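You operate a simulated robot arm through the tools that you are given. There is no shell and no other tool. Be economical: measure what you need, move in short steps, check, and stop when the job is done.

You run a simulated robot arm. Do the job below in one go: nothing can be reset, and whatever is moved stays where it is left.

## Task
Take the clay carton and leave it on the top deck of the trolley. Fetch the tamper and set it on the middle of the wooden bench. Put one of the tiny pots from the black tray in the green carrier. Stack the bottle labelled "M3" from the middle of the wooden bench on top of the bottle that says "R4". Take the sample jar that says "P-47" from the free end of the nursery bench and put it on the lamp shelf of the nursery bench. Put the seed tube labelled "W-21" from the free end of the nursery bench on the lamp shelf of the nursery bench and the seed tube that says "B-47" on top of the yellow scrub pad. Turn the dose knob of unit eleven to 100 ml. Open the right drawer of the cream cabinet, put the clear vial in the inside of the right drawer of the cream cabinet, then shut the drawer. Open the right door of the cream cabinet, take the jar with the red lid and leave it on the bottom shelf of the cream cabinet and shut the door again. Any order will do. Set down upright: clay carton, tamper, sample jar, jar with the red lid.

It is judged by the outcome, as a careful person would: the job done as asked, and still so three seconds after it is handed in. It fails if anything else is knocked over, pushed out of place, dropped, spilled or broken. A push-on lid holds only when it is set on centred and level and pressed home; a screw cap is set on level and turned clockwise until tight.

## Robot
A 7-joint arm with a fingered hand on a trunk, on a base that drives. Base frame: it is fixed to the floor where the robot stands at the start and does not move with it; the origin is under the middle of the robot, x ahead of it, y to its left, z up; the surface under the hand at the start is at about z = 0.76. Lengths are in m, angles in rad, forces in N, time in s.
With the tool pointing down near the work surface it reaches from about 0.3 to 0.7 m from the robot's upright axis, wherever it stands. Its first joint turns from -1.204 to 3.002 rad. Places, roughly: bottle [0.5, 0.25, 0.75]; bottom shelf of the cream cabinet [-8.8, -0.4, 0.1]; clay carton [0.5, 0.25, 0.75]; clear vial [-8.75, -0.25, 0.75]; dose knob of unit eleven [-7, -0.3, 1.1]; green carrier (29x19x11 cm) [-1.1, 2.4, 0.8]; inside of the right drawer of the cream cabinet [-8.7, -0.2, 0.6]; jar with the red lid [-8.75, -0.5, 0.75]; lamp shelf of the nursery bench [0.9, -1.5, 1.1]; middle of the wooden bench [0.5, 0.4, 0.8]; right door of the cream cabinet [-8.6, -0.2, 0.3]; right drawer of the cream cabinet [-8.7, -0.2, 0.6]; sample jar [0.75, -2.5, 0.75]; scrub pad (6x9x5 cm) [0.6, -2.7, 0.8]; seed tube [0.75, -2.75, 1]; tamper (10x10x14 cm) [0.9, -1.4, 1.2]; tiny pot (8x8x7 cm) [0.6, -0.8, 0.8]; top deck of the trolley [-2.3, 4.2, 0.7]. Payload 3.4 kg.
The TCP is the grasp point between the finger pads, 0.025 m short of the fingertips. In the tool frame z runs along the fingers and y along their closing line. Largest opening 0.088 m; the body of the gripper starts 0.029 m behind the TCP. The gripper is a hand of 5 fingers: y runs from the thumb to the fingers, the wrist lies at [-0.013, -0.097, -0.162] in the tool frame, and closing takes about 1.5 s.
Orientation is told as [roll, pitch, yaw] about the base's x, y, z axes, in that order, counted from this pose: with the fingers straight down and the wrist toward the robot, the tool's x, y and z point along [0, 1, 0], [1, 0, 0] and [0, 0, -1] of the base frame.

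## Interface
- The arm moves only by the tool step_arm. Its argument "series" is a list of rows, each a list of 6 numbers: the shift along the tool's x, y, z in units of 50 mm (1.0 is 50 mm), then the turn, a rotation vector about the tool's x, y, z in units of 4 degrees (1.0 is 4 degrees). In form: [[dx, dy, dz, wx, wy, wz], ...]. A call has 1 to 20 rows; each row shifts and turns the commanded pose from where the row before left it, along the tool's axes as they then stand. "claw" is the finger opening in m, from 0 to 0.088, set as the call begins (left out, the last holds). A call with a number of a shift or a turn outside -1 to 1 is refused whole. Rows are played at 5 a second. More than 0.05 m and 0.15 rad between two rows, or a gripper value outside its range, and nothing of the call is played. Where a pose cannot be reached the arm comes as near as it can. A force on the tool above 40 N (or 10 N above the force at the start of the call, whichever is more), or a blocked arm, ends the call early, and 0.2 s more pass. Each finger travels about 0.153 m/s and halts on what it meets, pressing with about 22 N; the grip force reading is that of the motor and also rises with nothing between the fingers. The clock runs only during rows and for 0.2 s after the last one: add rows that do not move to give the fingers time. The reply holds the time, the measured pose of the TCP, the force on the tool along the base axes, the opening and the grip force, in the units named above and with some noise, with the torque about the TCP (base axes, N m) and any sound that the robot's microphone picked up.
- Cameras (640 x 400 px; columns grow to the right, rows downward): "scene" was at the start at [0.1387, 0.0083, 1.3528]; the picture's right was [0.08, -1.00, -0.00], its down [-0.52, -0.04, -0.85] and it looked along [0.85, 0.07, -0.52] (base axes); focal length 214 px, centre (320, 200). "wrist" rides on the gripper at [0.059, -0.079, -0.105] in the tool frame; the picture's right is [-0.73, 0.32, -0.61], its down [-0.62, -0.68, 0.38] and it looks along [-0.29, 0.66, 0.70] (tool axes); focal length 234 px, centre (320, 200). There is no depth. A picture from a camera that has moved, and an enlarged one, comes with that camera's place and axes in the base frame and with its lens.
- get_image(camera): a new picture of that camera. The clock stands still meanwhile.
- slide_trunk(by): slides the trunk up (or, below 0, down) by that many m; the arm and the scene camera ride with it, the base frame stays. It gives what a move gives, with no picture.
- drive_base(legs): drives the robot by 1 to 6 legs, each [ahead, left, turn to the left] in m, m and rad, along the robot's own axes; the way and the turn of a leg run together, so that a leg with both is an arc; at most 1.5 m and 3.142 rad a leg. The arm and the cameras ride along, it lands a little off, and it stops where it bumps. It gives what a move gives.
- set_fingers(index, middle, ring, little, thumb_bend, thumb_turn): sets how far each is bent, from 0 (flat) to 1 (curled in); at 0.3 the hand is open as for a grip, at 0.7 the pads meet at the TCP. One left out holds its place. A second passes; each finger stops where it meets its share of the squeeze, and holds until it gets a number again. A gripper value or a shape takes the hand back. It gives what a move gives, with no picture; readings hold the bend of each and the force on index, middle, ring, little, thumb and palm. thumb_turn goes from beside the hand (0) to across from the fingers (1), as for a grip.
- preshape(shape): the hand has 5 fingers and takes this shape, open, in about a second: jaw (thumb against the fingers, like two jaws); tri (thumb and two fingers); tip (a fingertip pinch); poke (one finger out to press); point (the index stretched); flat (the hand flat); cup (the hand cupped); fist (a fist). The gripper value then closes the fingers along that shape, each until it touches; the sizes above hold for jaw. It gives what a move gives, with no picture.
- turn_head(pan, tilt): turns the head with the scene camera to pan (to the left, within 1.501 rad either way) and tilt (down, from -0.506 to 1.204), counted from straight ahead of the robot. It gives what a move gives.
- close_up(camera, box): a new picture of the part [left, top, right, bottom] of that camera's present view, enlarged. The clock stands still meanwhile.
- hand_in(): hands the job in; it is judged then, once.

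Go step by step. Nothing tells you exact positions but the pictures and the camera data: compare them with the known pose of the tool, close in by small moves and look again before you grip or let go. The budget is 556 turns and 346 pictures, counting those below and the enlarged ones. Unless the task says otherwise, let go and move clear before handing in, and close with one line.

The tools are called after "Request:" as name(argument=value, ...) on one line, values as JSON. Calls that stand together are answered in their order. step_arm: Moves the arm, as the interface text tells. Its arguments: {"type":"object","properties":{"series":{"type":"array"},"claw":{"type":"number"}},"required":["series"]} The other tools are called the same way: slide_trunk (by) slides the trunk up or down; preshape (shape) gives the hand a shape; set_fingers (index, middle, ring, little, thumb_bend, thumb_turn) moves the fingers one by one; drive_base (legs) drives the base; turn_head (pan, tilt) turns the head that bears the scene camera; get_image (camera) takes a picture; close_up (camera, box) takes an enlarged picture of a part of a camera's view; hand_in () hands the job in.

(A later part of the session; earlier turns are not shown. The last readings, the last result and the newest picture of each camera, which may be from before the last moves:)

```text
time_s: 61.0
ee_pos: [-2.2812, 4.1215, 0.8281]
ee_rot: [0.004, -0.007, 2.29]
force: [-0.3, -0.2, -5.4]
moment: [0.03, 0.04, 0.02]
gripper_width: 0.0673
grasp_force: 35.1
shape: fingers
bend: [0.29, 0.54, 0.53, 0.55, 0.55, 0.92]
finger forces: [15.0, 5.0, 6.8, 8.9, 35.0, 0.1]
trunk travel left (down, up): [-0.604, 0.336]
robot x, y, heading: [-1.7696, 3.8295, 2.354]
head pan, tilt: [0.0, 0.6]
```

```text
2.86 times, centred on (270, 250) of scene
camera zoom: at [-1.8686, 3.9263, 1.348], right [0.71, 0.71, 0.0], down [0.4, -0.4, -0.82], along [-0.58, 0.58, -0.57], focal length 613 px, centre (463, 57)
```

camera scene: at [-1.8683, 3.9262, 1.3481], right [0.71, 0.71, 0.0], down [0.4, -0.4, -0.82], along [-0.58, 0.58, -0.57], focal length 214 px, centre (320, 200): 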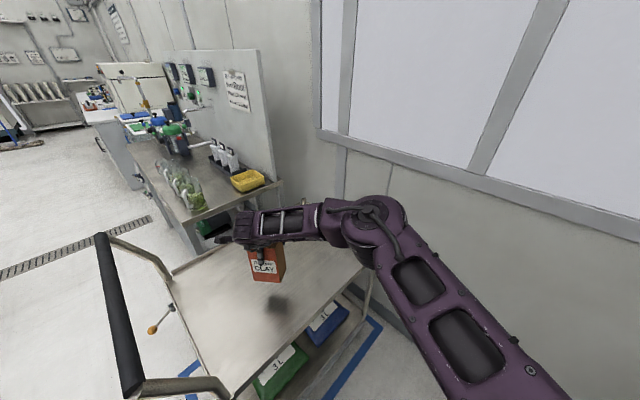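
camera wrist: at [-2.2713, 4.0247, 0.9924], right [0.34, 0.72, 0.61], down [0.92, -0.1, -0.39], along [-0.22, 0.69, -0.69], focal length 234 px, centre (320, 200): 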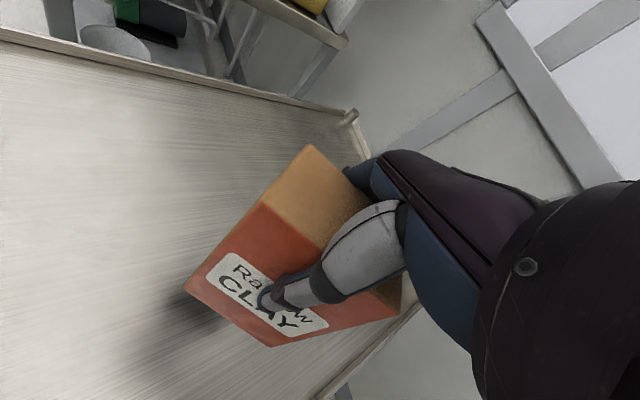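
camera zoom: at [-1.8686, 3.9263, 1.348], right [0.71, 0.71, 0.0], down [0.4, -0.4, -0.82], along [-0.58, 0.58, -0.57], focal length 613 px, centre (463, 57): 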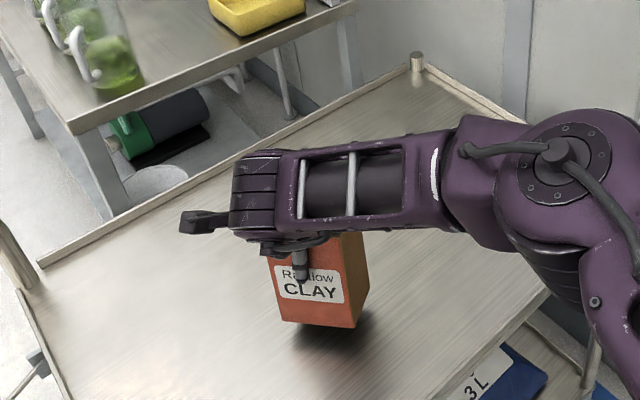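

Still a couple of centimetres up; I'll lower slowly until contact shows.

Request:
step_arm(series=[[0, 0, 0.2, 0, 0, 0], [0, 0, 0.15, 0, 0, 0], [0, 0, 0, 0, 0, 0]])

Request:
step_arm(series=[[0, 0, 0.1, 0, 0, 0], [0, 0, 0, 0, 0, 0]])

Request:
step_arm(series=[[0, 0, 0.1, 0, 0, 0], [0, 0, 0, 0, 0, 0]])

Request:
close_up(camera="scene", box=[190, 180, 350, 320])

```text
time_s: 61.8
ee_pos: [-2.2804, 4.1228, 0.8099]
ee_rot: [0.003, -0.008, 2.289]
force: [0.1, -0.8, -6.0]
moment: [0.02, 0.02, 0.01]
gripper_width: 0.0671
grasp_force: 35.6
shape: fingers
bend: [0.29, 0.54, 0.53, 0.55, 0.55, 0.92]
finger forces: [15.2, 5.1, 6.8, 8.8, 34.9, 0.1]
trunk travel left (down, up): [-0.604, 0.336]
robot x, y, heading: [-1.7675, 3.8227, 2.355]
head pan, tilt: [0.0, 0.6]
```

```text
time_s: 62.4
ee_pos: [-2.281, 4.1237, 0.8074]
ee_rot: [0.006, -0.01, 2.29]
force: [1.7, 0.9, 5.9]
moment: [-0.01, 0.23, -0.01]
gripper_width: 0.0672
grasp_force: 39.1
shape: fingers
bend: [0.29, 0.54, 0.53, 0.55, 0.55, 0.92]
finger forces: [17.5, 5.5, 6.9, 9.3, 38.8, 0.0]
trunk travel left (down, up): [-0.604, 0.336]
robot x, y, heading: [-1.7687, 3.8271, 2.354]
head pan, tilt: [0.0, 0.6]
```

```text
time_s: 63.0
ee_pos: [-2.277, 4.1222, 0.8065]
ee_rot: [0.009, -0.017, 2.29]
force: [8.5, 3.0, 24.9]
moment: [-0.07, 0.52, 0.06]
gripper_width: 0.0678
grasp_force: 44.8
shape: fingers
bend: [0.29, 0.54, 0.53, 0.55, 0.56, 0.92]
finger forces: [21.2, 6.0, 7.3, 10.9, 45.0, 0.1]
trunk travel left (down, up): [-0.604, 0.336]
robot x, y, heading: [-1.7716, 3.8305, 2.354]
head pan, tilt: [0.0, 0.6]
```

```text
2.86 times, centred on (270, 250) of scene
camera zoom: at [-1.8616, 3.9241, 1.349], right [0.71, 0.71, 0.0], down [0.39, -0.4, -0.83], along [-0.58, 0.59, -0.56], focal length 613 px, centre (463, 57)
```

zoom: 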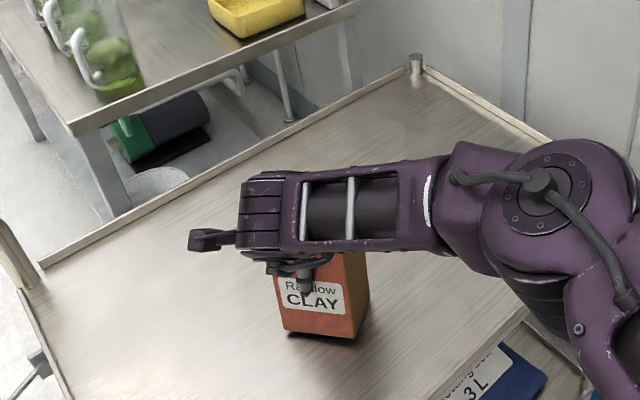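

On the deck with a slight tilt. I'll raise 4 mm to relieve pressure, then open.

Request:
step_arm(series=[[0, 0, -0.08, 0, 0, 0], [0, 0, 0, 0, 0, 0]])

Request:
set_fingers(index=0.2, middle=0.2, ring=0.2, little=0.2, thumb_bend=0.1)

Request:
step_arm(series=[[0, 0, -0.2, 0, 0, 0], [0, 0, -0.4, 0, 0, 0], [0, 0, -0.8, 0, 0, 0], [0, 0, -0.9, 0, 0, 0], [0, 0, -0.9, 0, 0, 0], [0, 0, -0.9, 0, 0, 0], [0, 0, 0, 0, 0, 0]])

Request:
close_up(camera="scene", box=[190, 180, 350, 320])

```text
time_s: 63.6
ee_pos: [-2.28, 4.1216, 0.8077]
ee_rot: [0.008, -0.009, 2.29]
force: [4.4, 3.4, 13.6]
moment: [0.14, 0.41, -0.11]
gripper_width: 0.0675
grasp_force: 40.8
shape: fingers
bend: [0.29, 0.54, 0.53, 0.55, 0.56, 0.92]
finger forces: [19.7, 5.9, 7.5, 9.7, 39.4, 0.1]
trunk travel left (down, up): [-0.604, 0.336]
robot x, y, heading: [-1.7687, 3.8279, 2.351]
head pan, tilt: [0.0, 0.6]
```

```text
time_s: 64.6
ee_pos: [-2.2824, 4.1218, 0.8064]
ee_rot: [0.005, -0.006, 2.289]
force: [0.0, -0.9, 0.0]
moment: [-0.01, -0.03, 0.0]
gripper_width: 0.1097
grasp_force: 0.1
shape: fingers
bend: [0.2, 0.2, 0.2, 0.2, 0.1, 0.96]
finger forces: [0.0, 0.0, 0.1, 0.0, 0.0, 0.0]
trunk travel left (down, up): [-0.604, 0.336]
robot x, y, heading: [-1.7645, 3.8246, 2.357]
head pan, tilt: [0.0, 0.6]
```

```text
time_s: 66.2
ee_pos: [-2.2813, 4.1219, 1.0119]
ee_rot: [0.003, -0.005, 2.288]
force: [-0.1, 0.4, -0.9]
moment: [0.0, 0.02, 0.0]
gripper_width: 0.1095
grasp_force: 0.1
shape: fingers
bend: [0.2, 0.2, 0.2, 0.2, 0.1, 0.96]
finger forces: [0.0, 0.0, 0.1, 0.1, 0.0, 0.1]
trunk travel left (down, up): [-0.604, 0.336]
robot x, y, heading: [-1.7695, 3.8278, 2.356]
head pan, tilt: [0.0, 0.6]
```

```text
2.86 times, centred on (270, 250) of scene
camera zoom: at [-1.8681, 3.9263, 1.3481], right [0.71, 0.71, 0.0], down [0.4, -0.4, -0.82], along [-0.58, 0.58, -0.57], focal length 613 px, centre (463, 57)
```

zoom: 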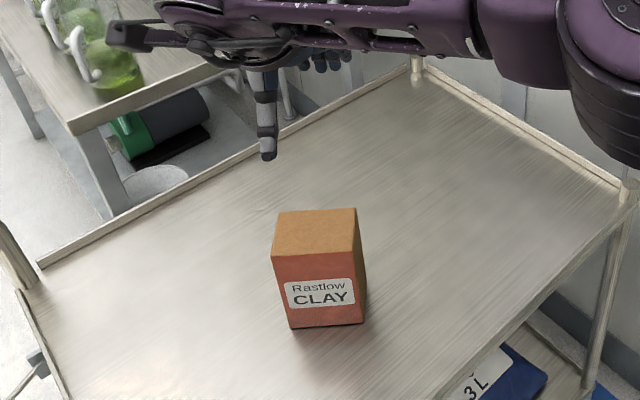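

The carton stands upright on the deck. I'll retract and drive back to the wooden bench.

Request:
step_arm(series=[[0.16, -0.74, -0.5, 0, 0, 0], [0.16, -0.74, -0.5, 0, 0, 0], [0.16, -0.74, -0.5, 0, 0, 0], [0.16, -0.74, 0, 0, 0, 0], [0.16, -0.74, 0, 0, 0, 0], [0.16, -0.74, 0, 0, 0, 0], [0, 0, 0, 0, 0, 0]], claw=0.088)

Request:
drive_base(legs=[[-0.53, 0, 0], [0, 0, -0.785], [0, -1.13, 0], [-1.1, 0, 0], [-1.2, 0, 0], [-1.13, 0, 0]])

Request:
get_image(camera="scene")

```text
time_s: 67.8
ee_pos: [-2.1721, 3.9243, 1.086]
ee_rot: [0.003, -0.007, 2.289]
force: [-0.5, 0.3, -0.1]
moment: [0.02, 0.02, 0.03]
gripper_width: 0.0879
grasp_force: 0.1
shape: jaw
bend: [0.3, 0.3, 0.3, 0.3, 0.3, 0.97]
finger forces: [0.1, 0.0, 0.0, 0.0, 0.1, 0.0]
trunk travel left (down, up): [-0.604, 0.336]
robot x, y, heading: [-1.7686, 3.8262, 2.352]
head pan, tilt: [0.0, 0.6]
```

```text
time_s: 94.5
ee_pos: [-0.5018, 0.3976, 1.086]
ee_rot: [0.004, -0.007, 1.485]
force: [0.1, 0.0, 0.5]
moment: [0.02, 0.0, -0.03]
gripper_width: 0.0884
grasp_force: 0.0
shape: jaw
bend: [0.3, 0.3, 0.3, 0.3, 0.3, 0.97]
finger forces: [0.0, 0.0, 0.0, 0.0, 0.0, 0.0]
trunk travel left (down, up): [-0.604, 0.336]
robot x, y, heading: [-0.2927, 0.0421, 1.551]
head pan, tilt: [0.0, 0.6]
```

```text
308 pictures are left
camera scene: at [-0.2905, 0.181, 1.3482], right [1.0, -0.02, 0.0], down [-0.01, -0.56, -0.83], along [0.02, 0.82, -0.56], focal length 214 px, centre (320, 200)
```

scene: 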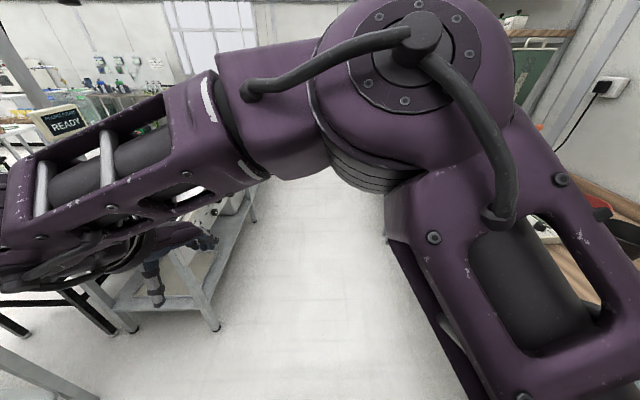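

Request:
drive_base(legs=[[0, 0, -1.551], [0.29, 0, 0]])

Request:
turn_head(pan=0.25, tilt=0.75)

Request:
get_image(camera="wrist")

Request:
get_image(camera="scene")

```text
time_s: 100.2
ee_pos: [0.3475, 0.2767, 1.0847]
ee_rot: [0.002, -0.006, -0.035]
force: [0.1, 0.5, 0.5]
moment: [0.01, 0.02, 0.0]
gripper_width: 0.0882
grasp_force: 0.1
shape: jaw
bend: [0.3, 0.3, 0.3, 0.3, 0.3, 0.97]
finger forces: [0.0, 0.0, 0.0, 0.1, 0.0, 0.0]
trunk travel left (down, up): [-0.604, 0.336]
robot x, y, heading: [-0.0014, 0.0552, 0.033]
head pan, tilt: [0.0, 0.6]
```

```text
time_s: 101.0
ee_pos: [0.345, 0.2769, 1.0852]
ee_rot: [0.003, -0.007, -0.035]
force: [-0.1, 0.8, -0.3]
moment: [0.0, -0.01, 0.0]
gripper_width: 0.088
grasp_force: 0.0
shape: jaw
bend: [0.3, 0.3, 0.3, 0.3, 0.3, 0.97]
finger forces: [0.0, 0.0, 0.1, 0.0, 0.0, 0.0]
trunk travel left (down, up): [-0.604, 0.336]
robot x, y, heading: [0.0007, 0.051, 0.026]
head pan, tilt: [0.25, 0.75]
```

```text
307 pictures are left
camera wrist: at [0.2676, 0.3378, 1.1893], right [0.29, -0.74, 0.61], down [-0.7, -0.6, -0.39], along [0.65, -0.31, -0.69], focal length 234 px, centre (320, 200)
```

wrist: 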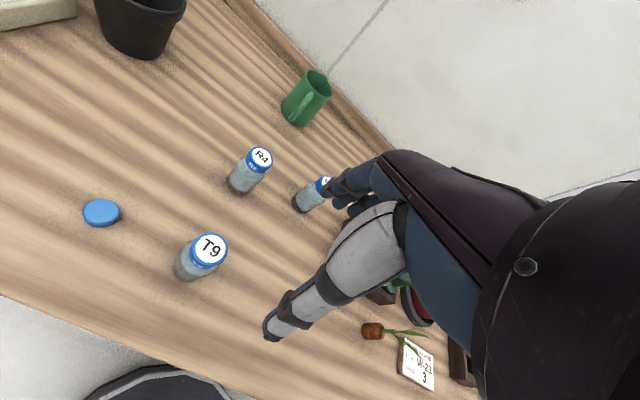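

```text
306 pictures are left
camera scene: at [0.1285, 0.076, 1.3353], right [0.27, -0.96, 0.0], down [-0.66, -0.19, -0.73], along [0.7, 0.2, -0.68], focal length 214 px, centre (320, 200)
```

scene: 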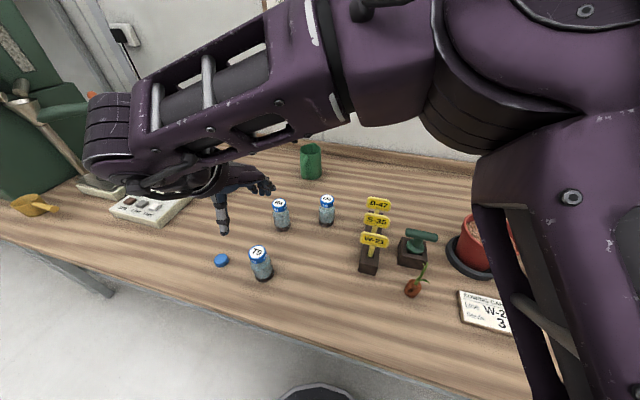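

M3 is at about (0.605, 0.19) and R4 at (0.55, 0.326). I'll move above M3.

Request:
step_arm(series=[[-0.26, 0.875, 0, 0, 0, 0], [-0.26, 0.875, 0, 0, 0, 0], [-0.26, 0.875, 0.2, 0, 0, 0], [-0.26, 0.875, 0.3, 0, 0, 0], [-0.26, 0.875, 0.3, 0, 0, 0], [-0.26, 0.875, 0.3, 0, 0, 0], [0, 0, 0.5, 0, 0, 0], [0, 0, 0.5, 0, 0, 0], [0, 0, 0, 0, 0, 0]])

Request:
get_image(camera="wrist")

Request:
get_image(camera="scene")

```text
time_s: 103.0
ee_pos: [0.605, 0.1893, 0.9814]
ee_rot: [0.004, -0.009, -0.033]
force: [-0.2, -0.6, 0.1]
moment: [-0.02, 0.0, -0.01]
gripper_width: 0.0879
grasp_force: 0.0
shape: jaw
bend: [0.3, 0.3, 0.3, 0.3, 0.3, 0.97]
finger forces: [0.1, 0.1, 0.0, 0.0, 0.1, 0.0]
trunk travel left (down, up): [-0.604, 0.336]
robot x, y, heading: [-0.0027, 0.0544, 0.032]
head pan, tilt: [0.25, 0.75]
```

```text
305 pictures are left
camera wrist: at [0.5265, 0.2507, 1.0859], right [0.29, -0.74, 0.61], down [-0.7, -0.6, -0.39], along [0.65, -0.31, -0.69], focal length 234 px, centre (320, 200)
```

wrist: 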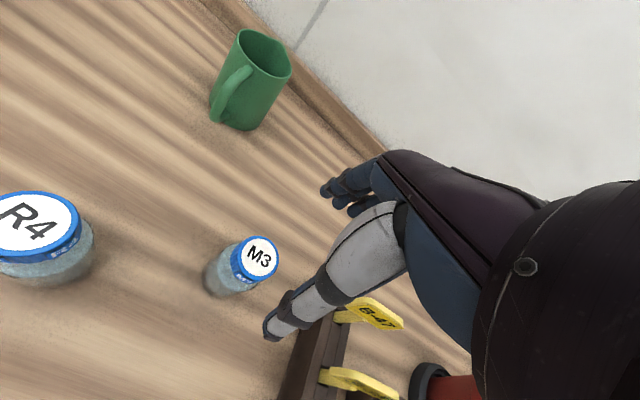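

```text
304 pictures are left
camera scene: at [0.1282, 0.0761, 1.3353], right [0.28, -0.96, 0.0], down [-0.66, -0.19, -0.73], along [0.7, 0.2, -0.68], focal length 214 px, centre (320, 200)
```

scene: 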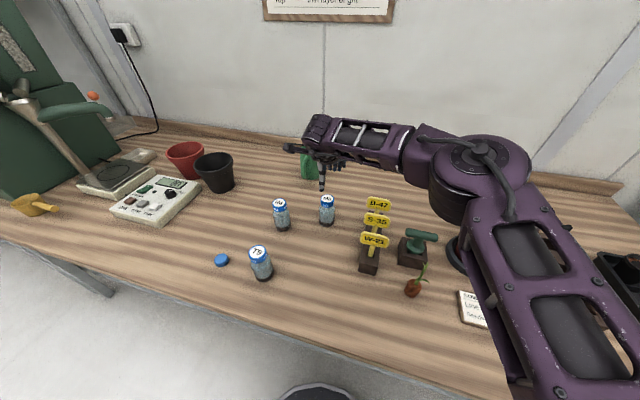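

Request:
step_arm(series=[[0.03, 0.12, 0.5, 0, 0, 0], [0, 0, 0.5, 0, 0, 0], [0, 0, 0.5, 0, 0, 0], [0, 0, 0.5, 0, 0, 0], [0, 0, 0.5, 0, 0, 0], [0, 0, 0, 0, 0, 0]])

Request:
close_up(camera="wrist", box=[160, 100, 420, 360])

Request:
close_up(camera="scene", box=[260, 140, 400, 250])

```text
time_s: 104.4
ee_pos: [0.6132, 0.1926, 0.8553]
ee_rot: [0.003, -0.009, -0.034]
force: [0.1, -0.8, 0.0]
moment: [-0.03, -0.01, 0.0]
gripper_width: 0.088
grasp_force: 0.0
shape: jaw
bend: [0.3, 0.3, 0.3, 0.3, 0.3, 0.97]
finger forces: [0.0, 0.0, 0.0, 0.1, 0.0, 0.1]
trunk travel left (down, up): [-0.604, 0.336]
robot x, y, heading: [0.003, 0.047, 0.032]
head pan, tilt: [0.25, 0.75]
```

```text
1.54 times, centred on (290, 230) of wrist
camera zoom: at [0.5351, 0.2537, 0.9602], right [0.29, -0.74, 0.61], down [-0.7, -0.6, -0.39], along [0.65, -0.31, -0.69], focal length 360 px, centre (366, 154)
```

zoom: 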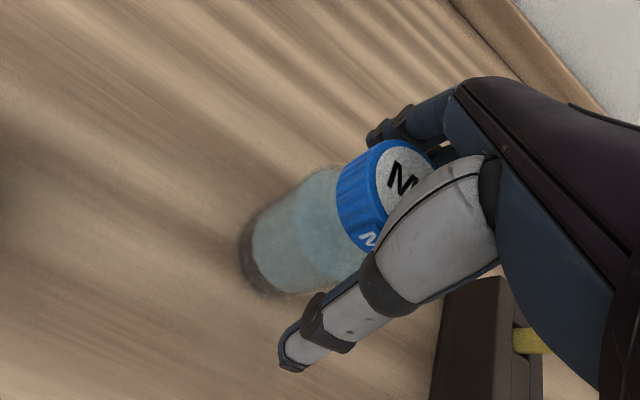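

```text
3.64 times, centred on (330, 195) of scene
camera zoom: at [0.1284, 0.076, 1.3353], right [0.28, -0.96, 0.0], down [-0.66, -0.19, -0.73], along [0.7, 0.2, -0.68], focal length 780 px, centre (284, 218)
```

zoom: 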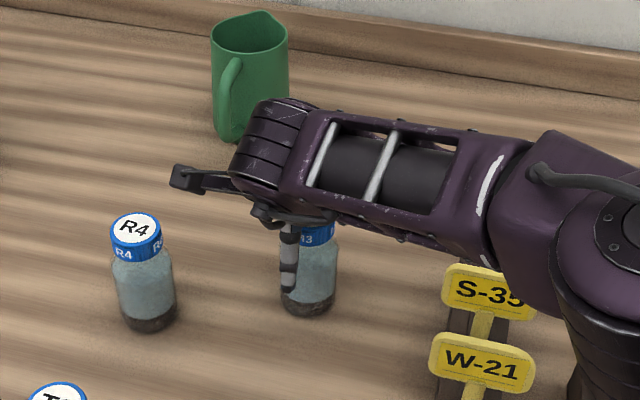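

Request:
step_arm(series=[[-0.12, 0, 0.1, 0, 0, 0], [0, 0, 0, 0, 0, 0]])

Request:
step_arm(series=[[0, 0, 0, 0, 0, 0], [0, 0, 0, 0, 0, 0], [0, 0, 0, 0, 0, 0], [0, 0, 0, 0, 0, 0], [0, 0, 0, 0, 0, 0], [0, 0, 0, 0, 0, 0], [0, 0, 0, 0, 0, 0]], claw=0.02)

Request:
close_up(camera="wrist", box=[160, 100, 420, 360])

Request:
close_up(camera="scene", box=[260, 140, 400, 250])

```text
time_s: 105.0
ee_pos: [0.6141, 0.1879, 0.8514]
ee_rot: [0.003, -0.006, -0.034]
force: [-0.3, 0.2, -0.9]
moment: [-0.01, -0.01, 0.04]
gripper_width: 0.0881
grasp_force: 0.1
shape: jaw
bend: [0.3, 0.3, 0.3, 0.3, 0.3, 0.97]
finger forces: [0.0, 0.0, 0.0, 0.0, 0.0, 0.0]
trunk travel left (down, up): [-0.604, 0.336]
robot x, y, heading: [0.0047, 0.0506, 0.032]
head pan, tilt: [0.25, 0.75]
```

```text
time_s: 106.6
ee_pos: [0.6135, 0.1857, 0.8509]
ee_rot: [0.002, -0.006, -0.036]
force: [0.2, -0.1, 0.2]
moment: [-0.02, 0.02, -0.01]
gripper_width: 0.0477
grasp_force: 21.4
shape: jaw
bend: [0.73, 0.43, 0.45, 0.43, 0.68, 1.0]
finger forces: [12.1, 6.3, 0.0, 0.0, 19.1, 0.0]
trunk travel left (down, up): [-0.604, 0.336]
robot x, y, heading: [0.0011, 0.0486, 0.028]
head pan, tilt: [0.25, 0.75]
```

```text
1.54 times, centred on (290, 230) of wrist
camera zoom: at [0.5354, 0.2476, 0.9559], right [0.29, -0.74, 0.61], down [-0.7, -0.6, -0.39], along [0.65, -0.31, -0.69], focal length 360 px, centre (366, 154)
```

zoom: 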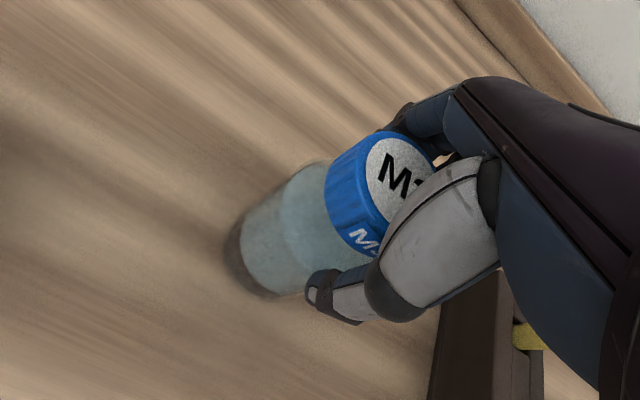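

```text
3.64 times, centred on (330, 195) of scene
camera zoom: at [0.1289, 0.076, 1.3352], right [0.28, -0.96, 0.0], down [-0.66, -0.19, -0.73], along [0.7, 0.2, -0.68], focal length 780 px, centre (284, 218)
```

zoom: 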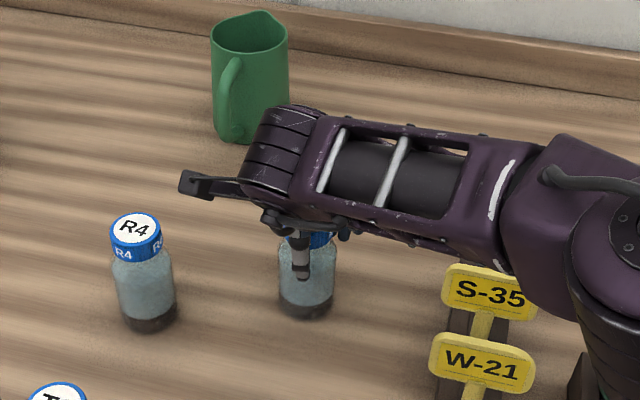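

Request:
step_arm(series=[[0, 0, -0.15, 0, 0, 0], [0, 0, -0.25, 0, 0, 0], [0, 0, 0, 0, 0, 0]])

Request:
close_up(camera="wrist", box=[160, 100, 420, 360])

Request:
close_up(camera="scene", box=[260, 140, 400, 250])

```text
time_s: 107.4
ee_pos: [0.6146, 0.1875, 0.8723]
ee_rot: [0.004, -0.008, -0.037]
force: [-0.4, -0.5, -2.4]
moment: [0.0, 0.03, -0.02]
gripper_width: 0.0481
grasp_force: 22.4
shape: jaw
bend: [0.73, 0.43, 0.45, 0.43, 0.68, 1.0]
finger forces: [12.5, 6.5, 0.0, 0.0, 19.1, 0.0]
trunk travel left (down, up): [-0.604, 0.336]
robot x, y, heading: [-0.0014, 0.0483, 0.032]
head pan, tilt: [0.25, 0.75]
```

```text
1.54 times, centred on (290, 230) of wrist
camera zoom: at [0.5362, 0.2471, 0.9761], right [0.29, -0.74, 0.61], down [-0.7, -0.6, -0.39], along [0.65, -0.31, -0.69], focal length 360 px, centre (366, 154)
```

zoom: 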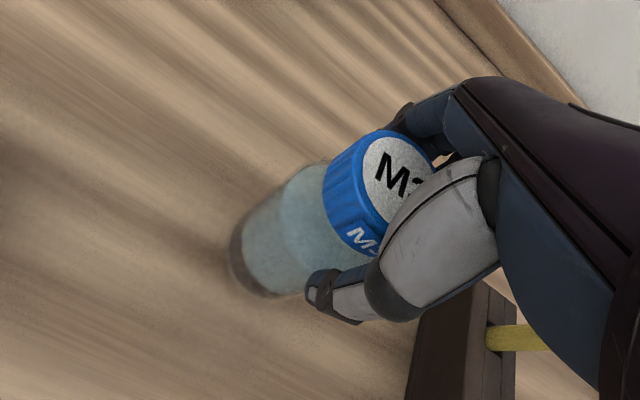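

```text
3.64 times, centred on (330, 195) of scene
camera zoom: at [0.1294, 0.0762, 1.3352], right [0.28, -0.96, 0.0], down [-0.66, -0.19, -0.73], along [0.7, 0.2, -0.68], focal length 780 px, centre (284, 218)
```

zoom: 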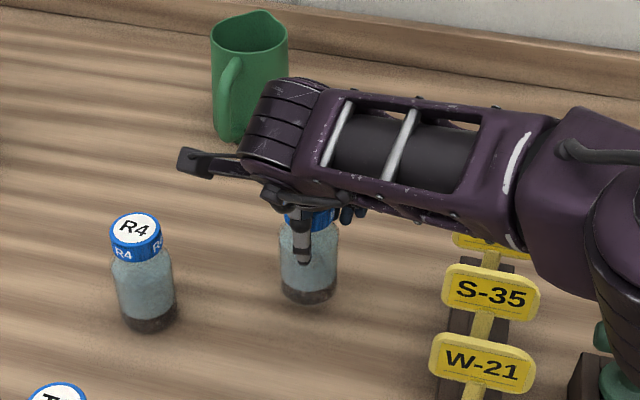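

M3 is held securely. I'll raise it above R4's height and move part way to compare alignment.

Request:
step_arm(series=[[0, 0, -0.8, 0, 0, 0], [0, 0, -0.8, 0, 0, 0], [0, 0, -0.8, 0, 0, 0], [0, 0, -0.8, 0, 0, 0], [0.9, -0.35, 0, 0, 0, 0], [0.9, -0.35, 0, 0, 0, 0], [0.9, -0.35, 0, 0, 0, 0], [0, 0, 0, 0, 0, 0]])

Request:
get_image(camera="wrist")

Request:
close_up(camera="scene", box=[210, 100, 370, 250])

```text
time_s: 109.2
ee_pos: [0.573, 0.2815, 1.0295]
ee_rot: [0.004, -0.008, -0.036]
force: [-0.2, -0.2, -2.6]
moment: [-0.01, 0.04, -0.03]
gripper_width: 0.0477
grasp_force: 21.7
shape: jaw
bend: [0.73, 0.43, 0.45, 0.43, 0.68, 1.0]
finger forces: [12.7, 6.1, 0.1, 0.1, 19.4, 0.1]
out of reach, approached as far as the arm can: row 7
trunk travel left (down, up): [-0.604, 0.336]
robot x, y, heading: [0.0022, 0.0516, 0.029]
head pan, tilt: [0.25, 0.75]
```

```text
297 pictures are left
camera wrist: at [0.4943, 0.3426, 1.1346], right [0.29, -0.74, 0.61], down [-0.7, -0.6, -0.39], along [0.65, -0.31, -0.69], focal length 234 px, centre (320, 200)
```

wrist: 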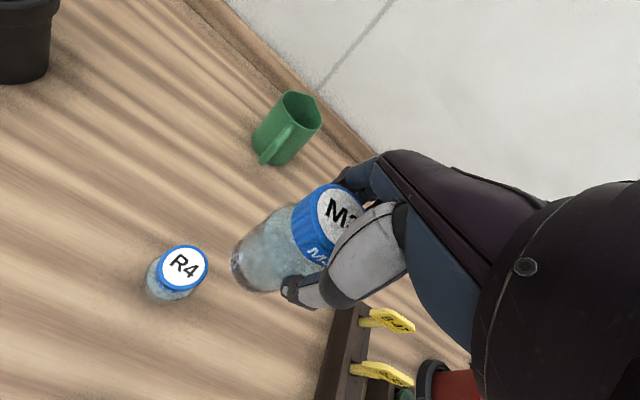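

```text
2.67 times, centred on (290, 175) of scene
camera zoom: at [0.129, 0.077, 1.3352], right [0.28, -0.96, 0.0], down [-0.66, -0.19, -0.73], along [0.7, 0.2, -0.68], focal length 572 px, centre (400, 267)
```

zoom: 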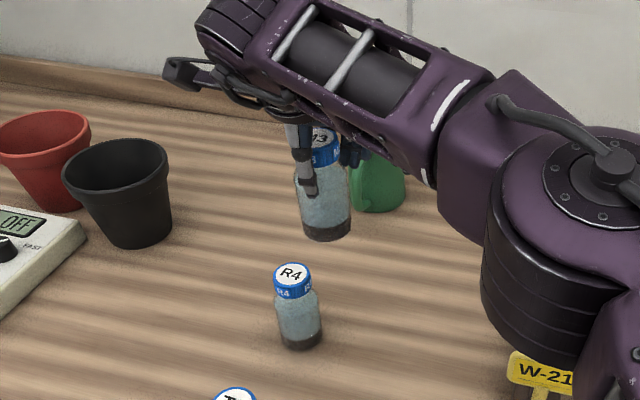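

The arm is near its limit here; I'll shift the base left 0.1 m.

Request:
drive_base(legs=[[0, 0.1, 0]])

Request:
get_image(camera="wrist")

Request:
close_up(camera="scene", box=[210, 100, 370, 250])

```text
time_s: 110.3
ee_pos: [0.57, 0.3803, 1.0307]
ee_rot: [0.004, -0.009, -0.036]
force: [-0.1, 0.6, -2.4]
moment: [-0.02, -0.02, -0.02]
gripper_width: 0.0476
grasp_force: 22.0
shape: jaw
bend: [0.73, 0.43, 0.45, 0.43, 0.68, 1.0]
finger forces: [12.8, 6.2, 0.0, 0.0, 19.3, 0.1]
trunk travel left (down, up): [-0.604, 0.336]
robot x, y, heading: [-0.0047, 0.1473, 0.028]
head pan, tilt: [0.25, 0.75]
```

```text
295 pictures are left
camera wrist: at [0.4921, 0.4421, 1.1347], right [0.29, -0.74, 0.61], down [-0.7, -0.6, -0.39], along [0.65, -0.31, -0.69], focal length 234 px, centre (320, 200)
```

wrist: 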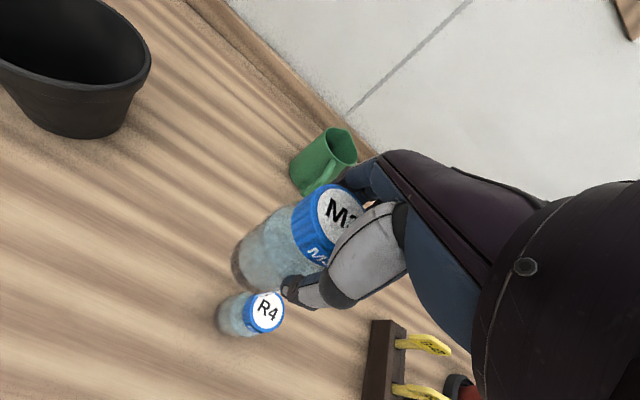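

```text
2.67 times, centred on (290, 175) of scene
camera zoom: at [0.1263, 0.177, 1.3352], right [0.27, -0.96, 0.0], down [-0.66, -0.19, -0.73], along [0.7, 0.2, -0.68], focal length 572 px, centre (400, 267)
```

zoom: 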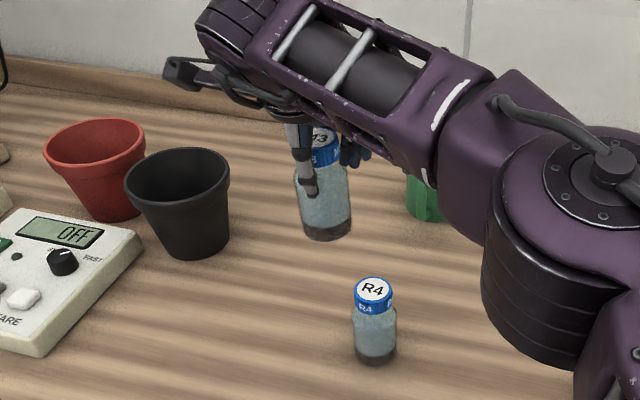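

Request:
step_arm(series=[[-0.59, -0.15, 0, 0, 0, 0], [-0.59, -0.15, 0, 0, 0, 0], [0, 0, 0.35, 0, 0, 0], [0, 0, 0.35, 0, 0, 0], [0, 0, 0, 0, 0, 0]])

Request:
close_up(camera="wrist", box=[180, 130, 420, 340])

Request:
close_up(camera="scene", box=[260, 140, 360, 250])

```text
time_s: 111.5
ee_pos: [0.5543, 0.3213, 0.9963]
ee_rot: [0.003, -0.007, -0.037]
force: [0.2, -0.1, -2.4]
moment: [0.0, 0.04, 0.04]
gripper_width: 0.0476
grasp_force: 21.6
shape: jaw
bend: [0.73, 0.43, 0.45, 0.43, 0.68, 1.0]
finger forces: [12.5, 6.0, 0.0, 0.0, 19.0, 0.0]
trunk travel left (down, up): [-0.604, 0.336]
robot x, y, heading: [-0.0041, 0.1506, 0.027]
head pan, tilt: [0.25, 0.75]
```

```text
1.90 times, centred on (300, 235) of wrist
camera zoom: at [0.4758, 0.3831, 1.0998], right [0.29, -0.74, 0.61], down [-0.7, -0.6, -0.39], along [0.65, -0.31, -0.69], focal length 446 px, centre (358, 133)
```

zoom: 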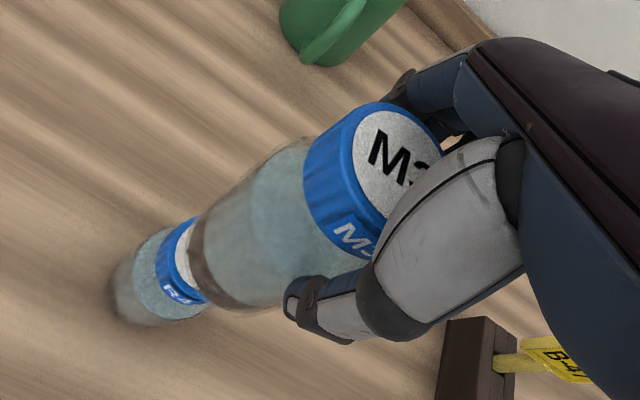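

```text
3.64 times, centred on (310, 195) of scene
camera zoom: at [0.1262, 0.1765, 1.3352], right [0.27, -0.96, 0.0], down [-0.66, -0.19, -0.73], along [0.7, 0.2, -0.68], focal length 780 px, centre (356, 218)
```

zoom: 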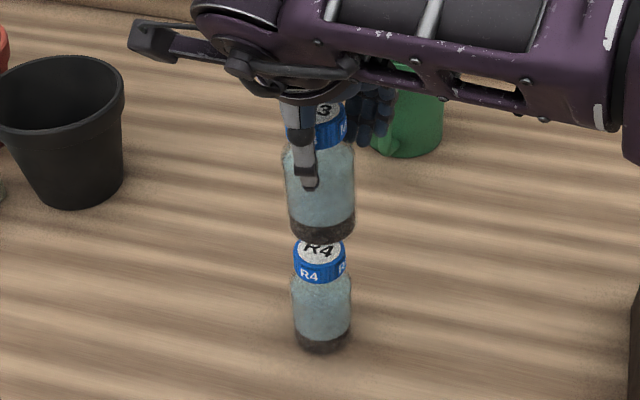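

Request:
close_up(camera="wrist", box=[210, 170, 310, 310])

Request:
close_up(camera="scene", box=[280, 160, 340, 240])

```text
2.86 times, centred on (260, 240) of wrist
camera zoom: at [0.4758, 0.3831, 1.0998], right [0.29, -0.74, 0.61], down [-0.7, -0.6, -0.39], along [0.65, -0.31, -0.69], focal length 669 px, centre (491, 86)
```

zoom: 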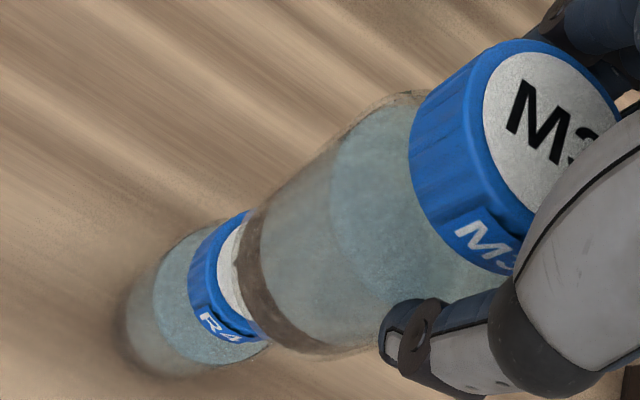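

```text
5.00 times, centred on (310, 200) of scene
camera zoom: at [0.1262, 0.1765, 1.3352], right [0.27, -0.96, 0.0], down [-0.66, -0.19, -0.73], along [0.7, 0.2, -0.68], focal length 1072 px, centre (370, 200)
```

zoom: 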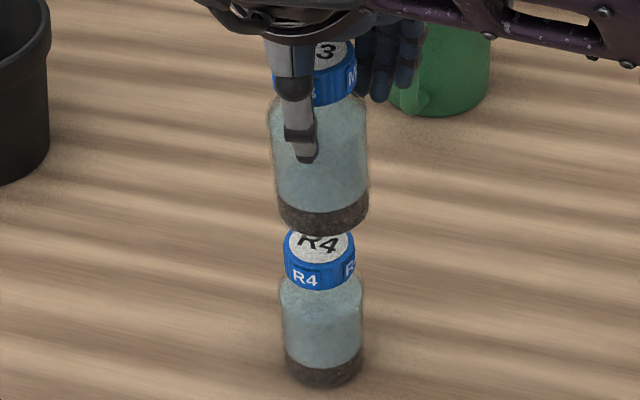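

Request:
step_arm(series=[[0.1, 0.09, 0, 0, 0, 0], [0, 0, 0.2, 0, 0, 0], [0, 0, 0.15, 0, 0, 0], [0, 0, 0, 0, 0, 0]])

Request:
close_up(camera="wrist", box=[210, 170, 310, 310])

Request:
close_up(camera="scene", box=[280, 160, 340, 240])

```text
time_s: 112.5
ee_pos: [0.5585, 0.326, 0.9775]
ee_rot: [0.006, -0.007, -0.037]
force: [0.4, 0.9, -2.8]
moment: [0.0, 0.0, 0.01]
gripper_width: 0.0476
grasp_force: 22.4
shape: jaw
bend: [0.73, 0.43, 0.45, 0.43, 0.68, 1.0]
finger forces: [12.6, 6.0, 0.1, 0.0, 18.9, 0.1]
trunk travel left (down, up): [-0.604, 0.336]
robot x, y, heading: [-0.003, 0.155, 0.032]
head pan, tilt: [0.25, 0.75]
```

```text
2.86 times, centred on (260, 240) of wrist
camera zoom: at [0.4805, 0.3877, 1.0823], right [0.29, -0.74, 0.61], down [-0.7, -0.6, -0.39], along [0.65, -0.31, -0.69], focal length 669 px, centre (491, 86)
```

zoom: 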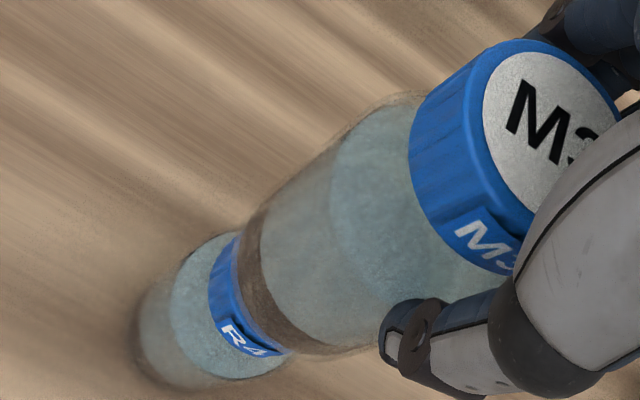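

```text
5.00 times, centred on (310, 200) of scene
camera zoom: at [0.1263, 0.1762, 1.3352], right [0.27, -0.96, 0.0], down [-0.66, -0.19, -0.73], along [0.7, 0.2, -0.68], focal length 1072 px, centre (370, 200)
```

zoom: 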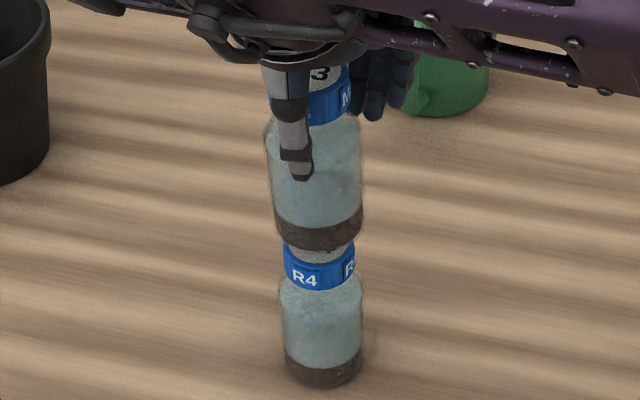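

Aligned well in both views. Lower gently until contact.

Request:
step_arm(series=[[0, 0, 0.1, 0, 0, 0], [0, 0, 0, 0, 0, 0]])

Request:
step_arm(series=[[0, 0, 0.06, 0, 0, 0], [0, 0, 0, 0, 0, 0]])

Request:
close_up(camera="scene", box=[280, 160, 340, 240])

```text
time_s: 113.1
ee_pos: [0.5584, 0.327, 0.9738]
ee_rot: [0.005, -0.008, -0.037]
force: [-0.5, -0.2, -2.4]
moment: [0.01, 0.04, 0.01]
gripper_width: 0.0478
grasp_force: 22.3
shape: jaw
bend: [0.73, 0.43, 0.45, 0.43, 0.68, 1.0]
finger forces: [12.7, 6.0, 0.0, 0.0, 19.0, 0.0]
trunk travel left (down, up): [-0.604, 0.336]
robot x, y, heading: [-0.0034, 0.1506, 0.027]
head pan, tilt: [0.25, 0.75]
```

```text
time_s: 113.7
ee_pos: [0.5584, 0.3279, 0.9701]
ee_rot: [0.004, -0.007, -0.037]
force: [-0.1, 0.3, -3.6]
moment: [0.02, 0.01, 0.0]
gripper_width: 0.0476
grasp_force: 22.8
shape: jaw
bend: [0.73, 0.43, 0.45, 0.43, 0.68, 1.0]
finger forces: [12.6, 6.0, 0.0, 0.1, 18.9, 0.0]
trunk travel left (down, up): [-0.604, 0.336]
robot x, y, heading: [-0.0025, 0.1495, 0.025]
head pan, tilt: [0.25, 0.75]
```

```text
5.00 times, centred on (310, 200) of scene
camera zoom: at [0.1263, 0.1763, 1.3352], right [0.27, -0.96, 0.0], down [-0.66, -0.19, -0.73], along [0.7, 0.2, -0.68], focal length 1072 px, centre (370, 200)
```

zoom: 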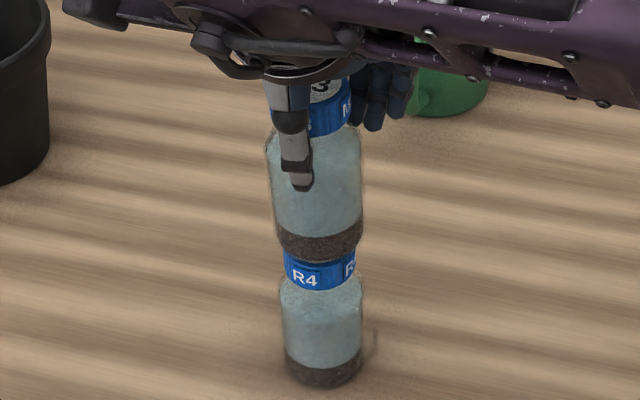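

Request:
step_arm(series=[[0, 0, 0.05, 0, 0, 0], [0, 0, 0, 0, 0, 0]])

Request:
step_arm(series=[[0, 0, 0.05, 0, 0, 0], [0, 0, 0, 0, 0, 0]])

Request:
step_arm(series=[[0, 0, 0.03, 0, 0, 0], [0, 0, 0, 0, 0, 0]])

Request:
close_up(camera="scene", box=[280, 160, 340, 240])

```text
time_s: 114.3
ee_pos: [0.5592, 0.3276, 0.9676]
ee_rot: [0.005, -0.005, -0.038]
force: [0.2, 0.3, -2.6]
moment: [-0.04, -0.02, 0.0]
gripper_width: 0.0476
grasp_force: 21.5
shape: jaw
bend: [0.73, 0.43, 0.45, 0.43, 0.68, 1.0]
finger forces: [12.5, 6.0, 0.0, 0.1, 18.9, 0.0]
trunk travel left (down, up): [-0.604, 0.336]
robot x, y, heading: [-0.0005, 0.1493, 0.028]
head pan, tilt: [0.25, 0.75]
```

```text
time_s: 114.9
ee_pos: [0.5588, 0.3277, 0.9643]
ee_rot: [0.006, -0.007, -0.037]
force: [0.0, 0.6, -3.5]
moment: [-0.01, 0.01, 0.01]
gripper_width: 0.0476
grasp_force: 21.4
shape: jaw
bend: [0.73, 0.43, 0.45, 0.43, 0.68, 1.0]
finger forces: [12.5, 6.0, 0.1, 0.0, 18.8, 0.0]
trunk travel left (down, up): [-0.604, 0.336]
robot x, y, heading: [0.0013, 0.1537, 0.026]
head pan, tilt: [0.25, 0.75]
```

```text
time_s: 115.5
ee_pos: [0.5577, 0.3269, 0.963]
ee_rot: [0.005, -0.009, -0.037]
force: [-0.4, -0.8, 0.8]
moment: [0.0, -0.03, -0.01]
gripper_width: 0.0477
grasp_force: 21.9
shape: jaw
bend: [0.73, 0.43, 0.45, 0.43, 0.68, 1.0]
finger forces: [12.8, 6.6, 0.0, 0.0, 19.2, 0.0]
trunk travel left (down, up): [-0.604, 0.336]
robot x, y, heading: [-0.0061, 0.1511, 0.029]
head pan, tilt: [0.25, 0.75]
```

```text
5.00 times, centred on (310, 200) of scene
camera zoom: at [0.1258, 0.1759, 1.3353], right [0.27, -0.96, 0.0], down [-0.66, -0.19, -0.73], along [0.7, 0.2, -0.68], focal length 1072 px, centre (370, 200)
```

zoom: 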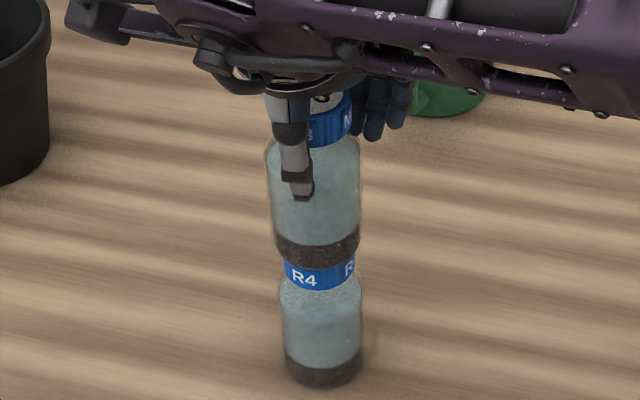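

Contact is felt. I'll open and check before rising.

Request:
step_arm(series=[[0, 0, 0.02, 0, 0, 0], [0, 0, 0, 0, 0, 0], [0, 0, 0, 0, 0, 0], [0, 0, 0, 0, 0, 0]], claw=0.088)

Request:
close_up(camera="scene", box=[280, 160, 340, 240])

Request:
get_image(camera="wrist")

```text
time_s: 116.5
ee_pos: [0.5586, 0.326, 0.963]
ee_rot: [0.006, -0.006, -0.036]
force: [-0.6, 0.0, 0.3]
moment: [0.02, 0.0, 0.0]
gripper_width: 0.0874
grasp_force: 0.1
shape: jaw
bend: [0.3, 0.3, 0.3, 0.3, 0.3, 0.98]
finger forces: [0.1, 0.0, 0.0, 0.1, 0.0, 0.0]
trunk travel left (down, up): [-0.604, 0.336]
robot x, y, heading: [-0.0007, 0.1504, 0.028]
head pan, tilt: [0.25, 0.75]
```

```text
5.00 times, centred on (310, 200) of scene
camera zoom: at [0.126, 0.1762, 1.3352], right [0.27, -0.96, 0.0], down [-0.66, -0.19, -0.73], along [0.7, 0.2, -0.68], focal length 1072 px, centre (370, 200)
```

zoom: 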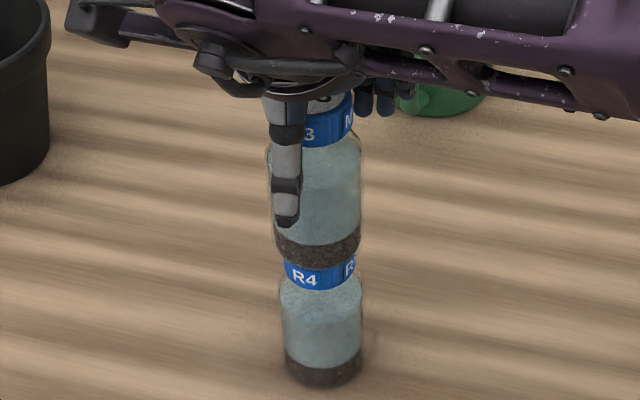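

```text
284 pictures are left
camera wrist: at [0.4797, 0.3881, 1.0662], right [0.29, -0.74, 0.61], down [-0.7, -0.6, -0.39], along [0.65, -0.31, -0.69], focal length 234 px, centre (320, 200)
```

wrist: 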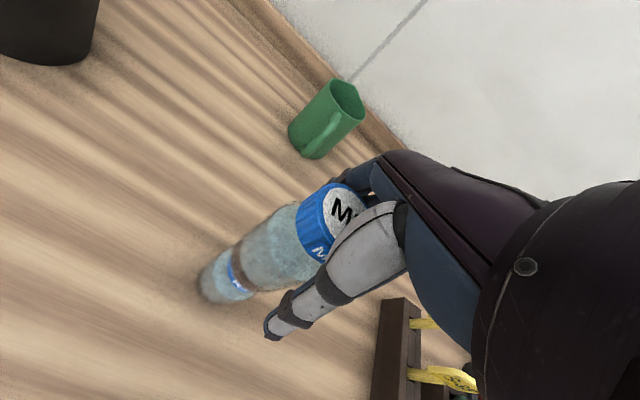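

Stacked and released. I'll rise straight up to clear, then back off.

Request:
step_arm(series=[[0, 0, -0.3, 0, 0, 0], [0, 0, -0.5, 0, 0, 0], [0, 0, -0.8, 0, 0, 0], [0, 0, -0.8, 0, 0, 0], [0, -0.5, -0.5, 0, 0, 0], [0, -0.8, 0, 0, 0, 0], [0, -0.8, 0, 0, 0, 0], [0, -0.8, 0, 0, 0, 0], [0, 0, 0, 0, 0, 0]])

Request:
get_image(camera="scene")

```text
time_s: 118.5
ee_pos: [0.412, 0.3319, 1.106]
ee_rot: [0.004, -0.007, -0.035]
force: [0.0, -0.4, 1.1]
moment: [-0.01, -0.01, -0.01]
gripper_width: 0.0879
grasp_force: 0.0
shape: jaw
bend: [0.3, 0.3, 0.3, 0.3, 0.3, 0.98]
finger forces: [0.1, 0.0, 0.0, 0.0, 0.1, 0.0]
trunk travel left (down, up): [-0.604, 0.336]
robot x, y, heading: [-0.0034, 0.1528, 0.026]
head pan, tilt: [0.25, 0.75]
```

```text
283 pictures are left
camera scene: at [0.1268, 0.176, 1.3352], right [0.27, -0.96, 0.0], down [-0.66, -0.19, -0.73], along [0.7, 0.2, -0.68], focal length 214 px, centre (320, 200)
```

scene: 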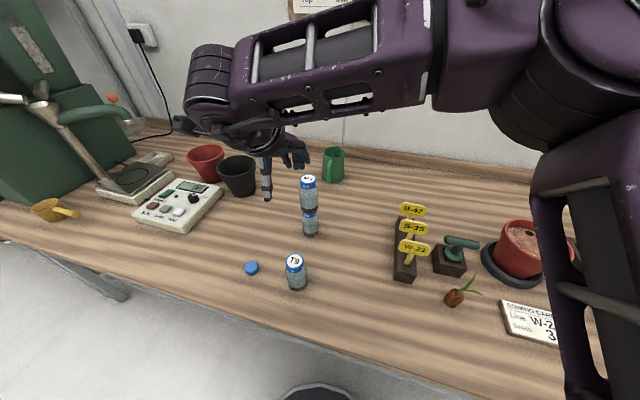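

M3 stands on R4. Next is the tiny pot: I'll drive right to the black tray.

Request:
drive_base(legs=[[-0.1, 0, -0.026], [0, -0.95, 0]])

Request:
turn_head(pan=0.0, tilt=0.7)

Request:
get_image(camera="scene")

Request:
get_image(camera="wrist")

```text
time_s: 124.3
ee_pos: [0.3209, -0.6389, 1.1061]
ee_rot: [0.006, -0.006, -0.065]
force: [0.2, -0.1, -0.1]
moment: [-0.03, -0.03, 0.0]
gripper_width: 0.0876
grasp_force: 0.0
shape: jaw
bend: [0.3, 0.3, 0.3, 0.3, 0.3, 0.98]
finger forces: [0.0, 0.1, 0.0, 0.1, 0.1, 0.0]
trunk travel left (down, up): [-0.604, 0.336]
robot x, y, heading: [-0.0989, -0.8055, -0.0]
head pan, tilt: [0.25, 0.75]
```

```text
time_s: 125.0
ee_pos: [0.32, -0.638, 1.1084]
ee_rot: [0.006, -0.006, -0.061]
force: [0.6, 0.2, -0.3]
moment: [-0.02, -0.01, -0.02]
gripper_width: 0.0876
grasp_force: 0.2
shape: jaw
bend: [0.3, 0.3, 0.3, 0.3, 0.3, 0.98]
finger forces: [0.0, 0.0, 0.0, 0.1, 0.0, 0.0]
trunk travel left (down, up): [-0.604, 0.336]
robot x, y, heading: [-0.0981, -0.8088, -0.0]
head pan, tilt: [0.0, 0.7]
```

```text
282 pictures are left
camera scene: at [0.0348, -0.8068, 1.3395], right [0.0, -1.0, 0.0], down [-0.64, 0.0, -0.76], along [0.76, 0.0, -0.64], focal length 214 px, centre (320, 200)
```

scene: 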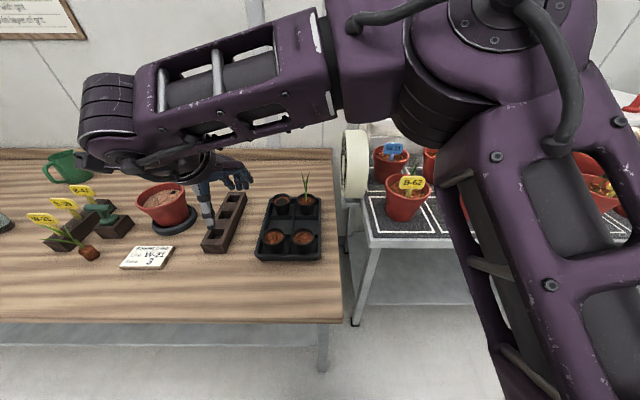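

```text
281 pictures are left
camera wrist: at [0.2437, -0.5752, 1.2118], right [0.27, -0.75, 0.61], down [-0.72, -0.58, -0.39], along [0.64, -0.33, -0.69], focal length 234 px, centre (320, 200)
```

wrist: 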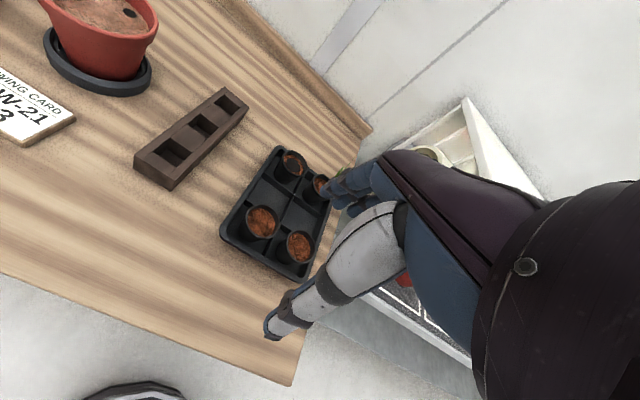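

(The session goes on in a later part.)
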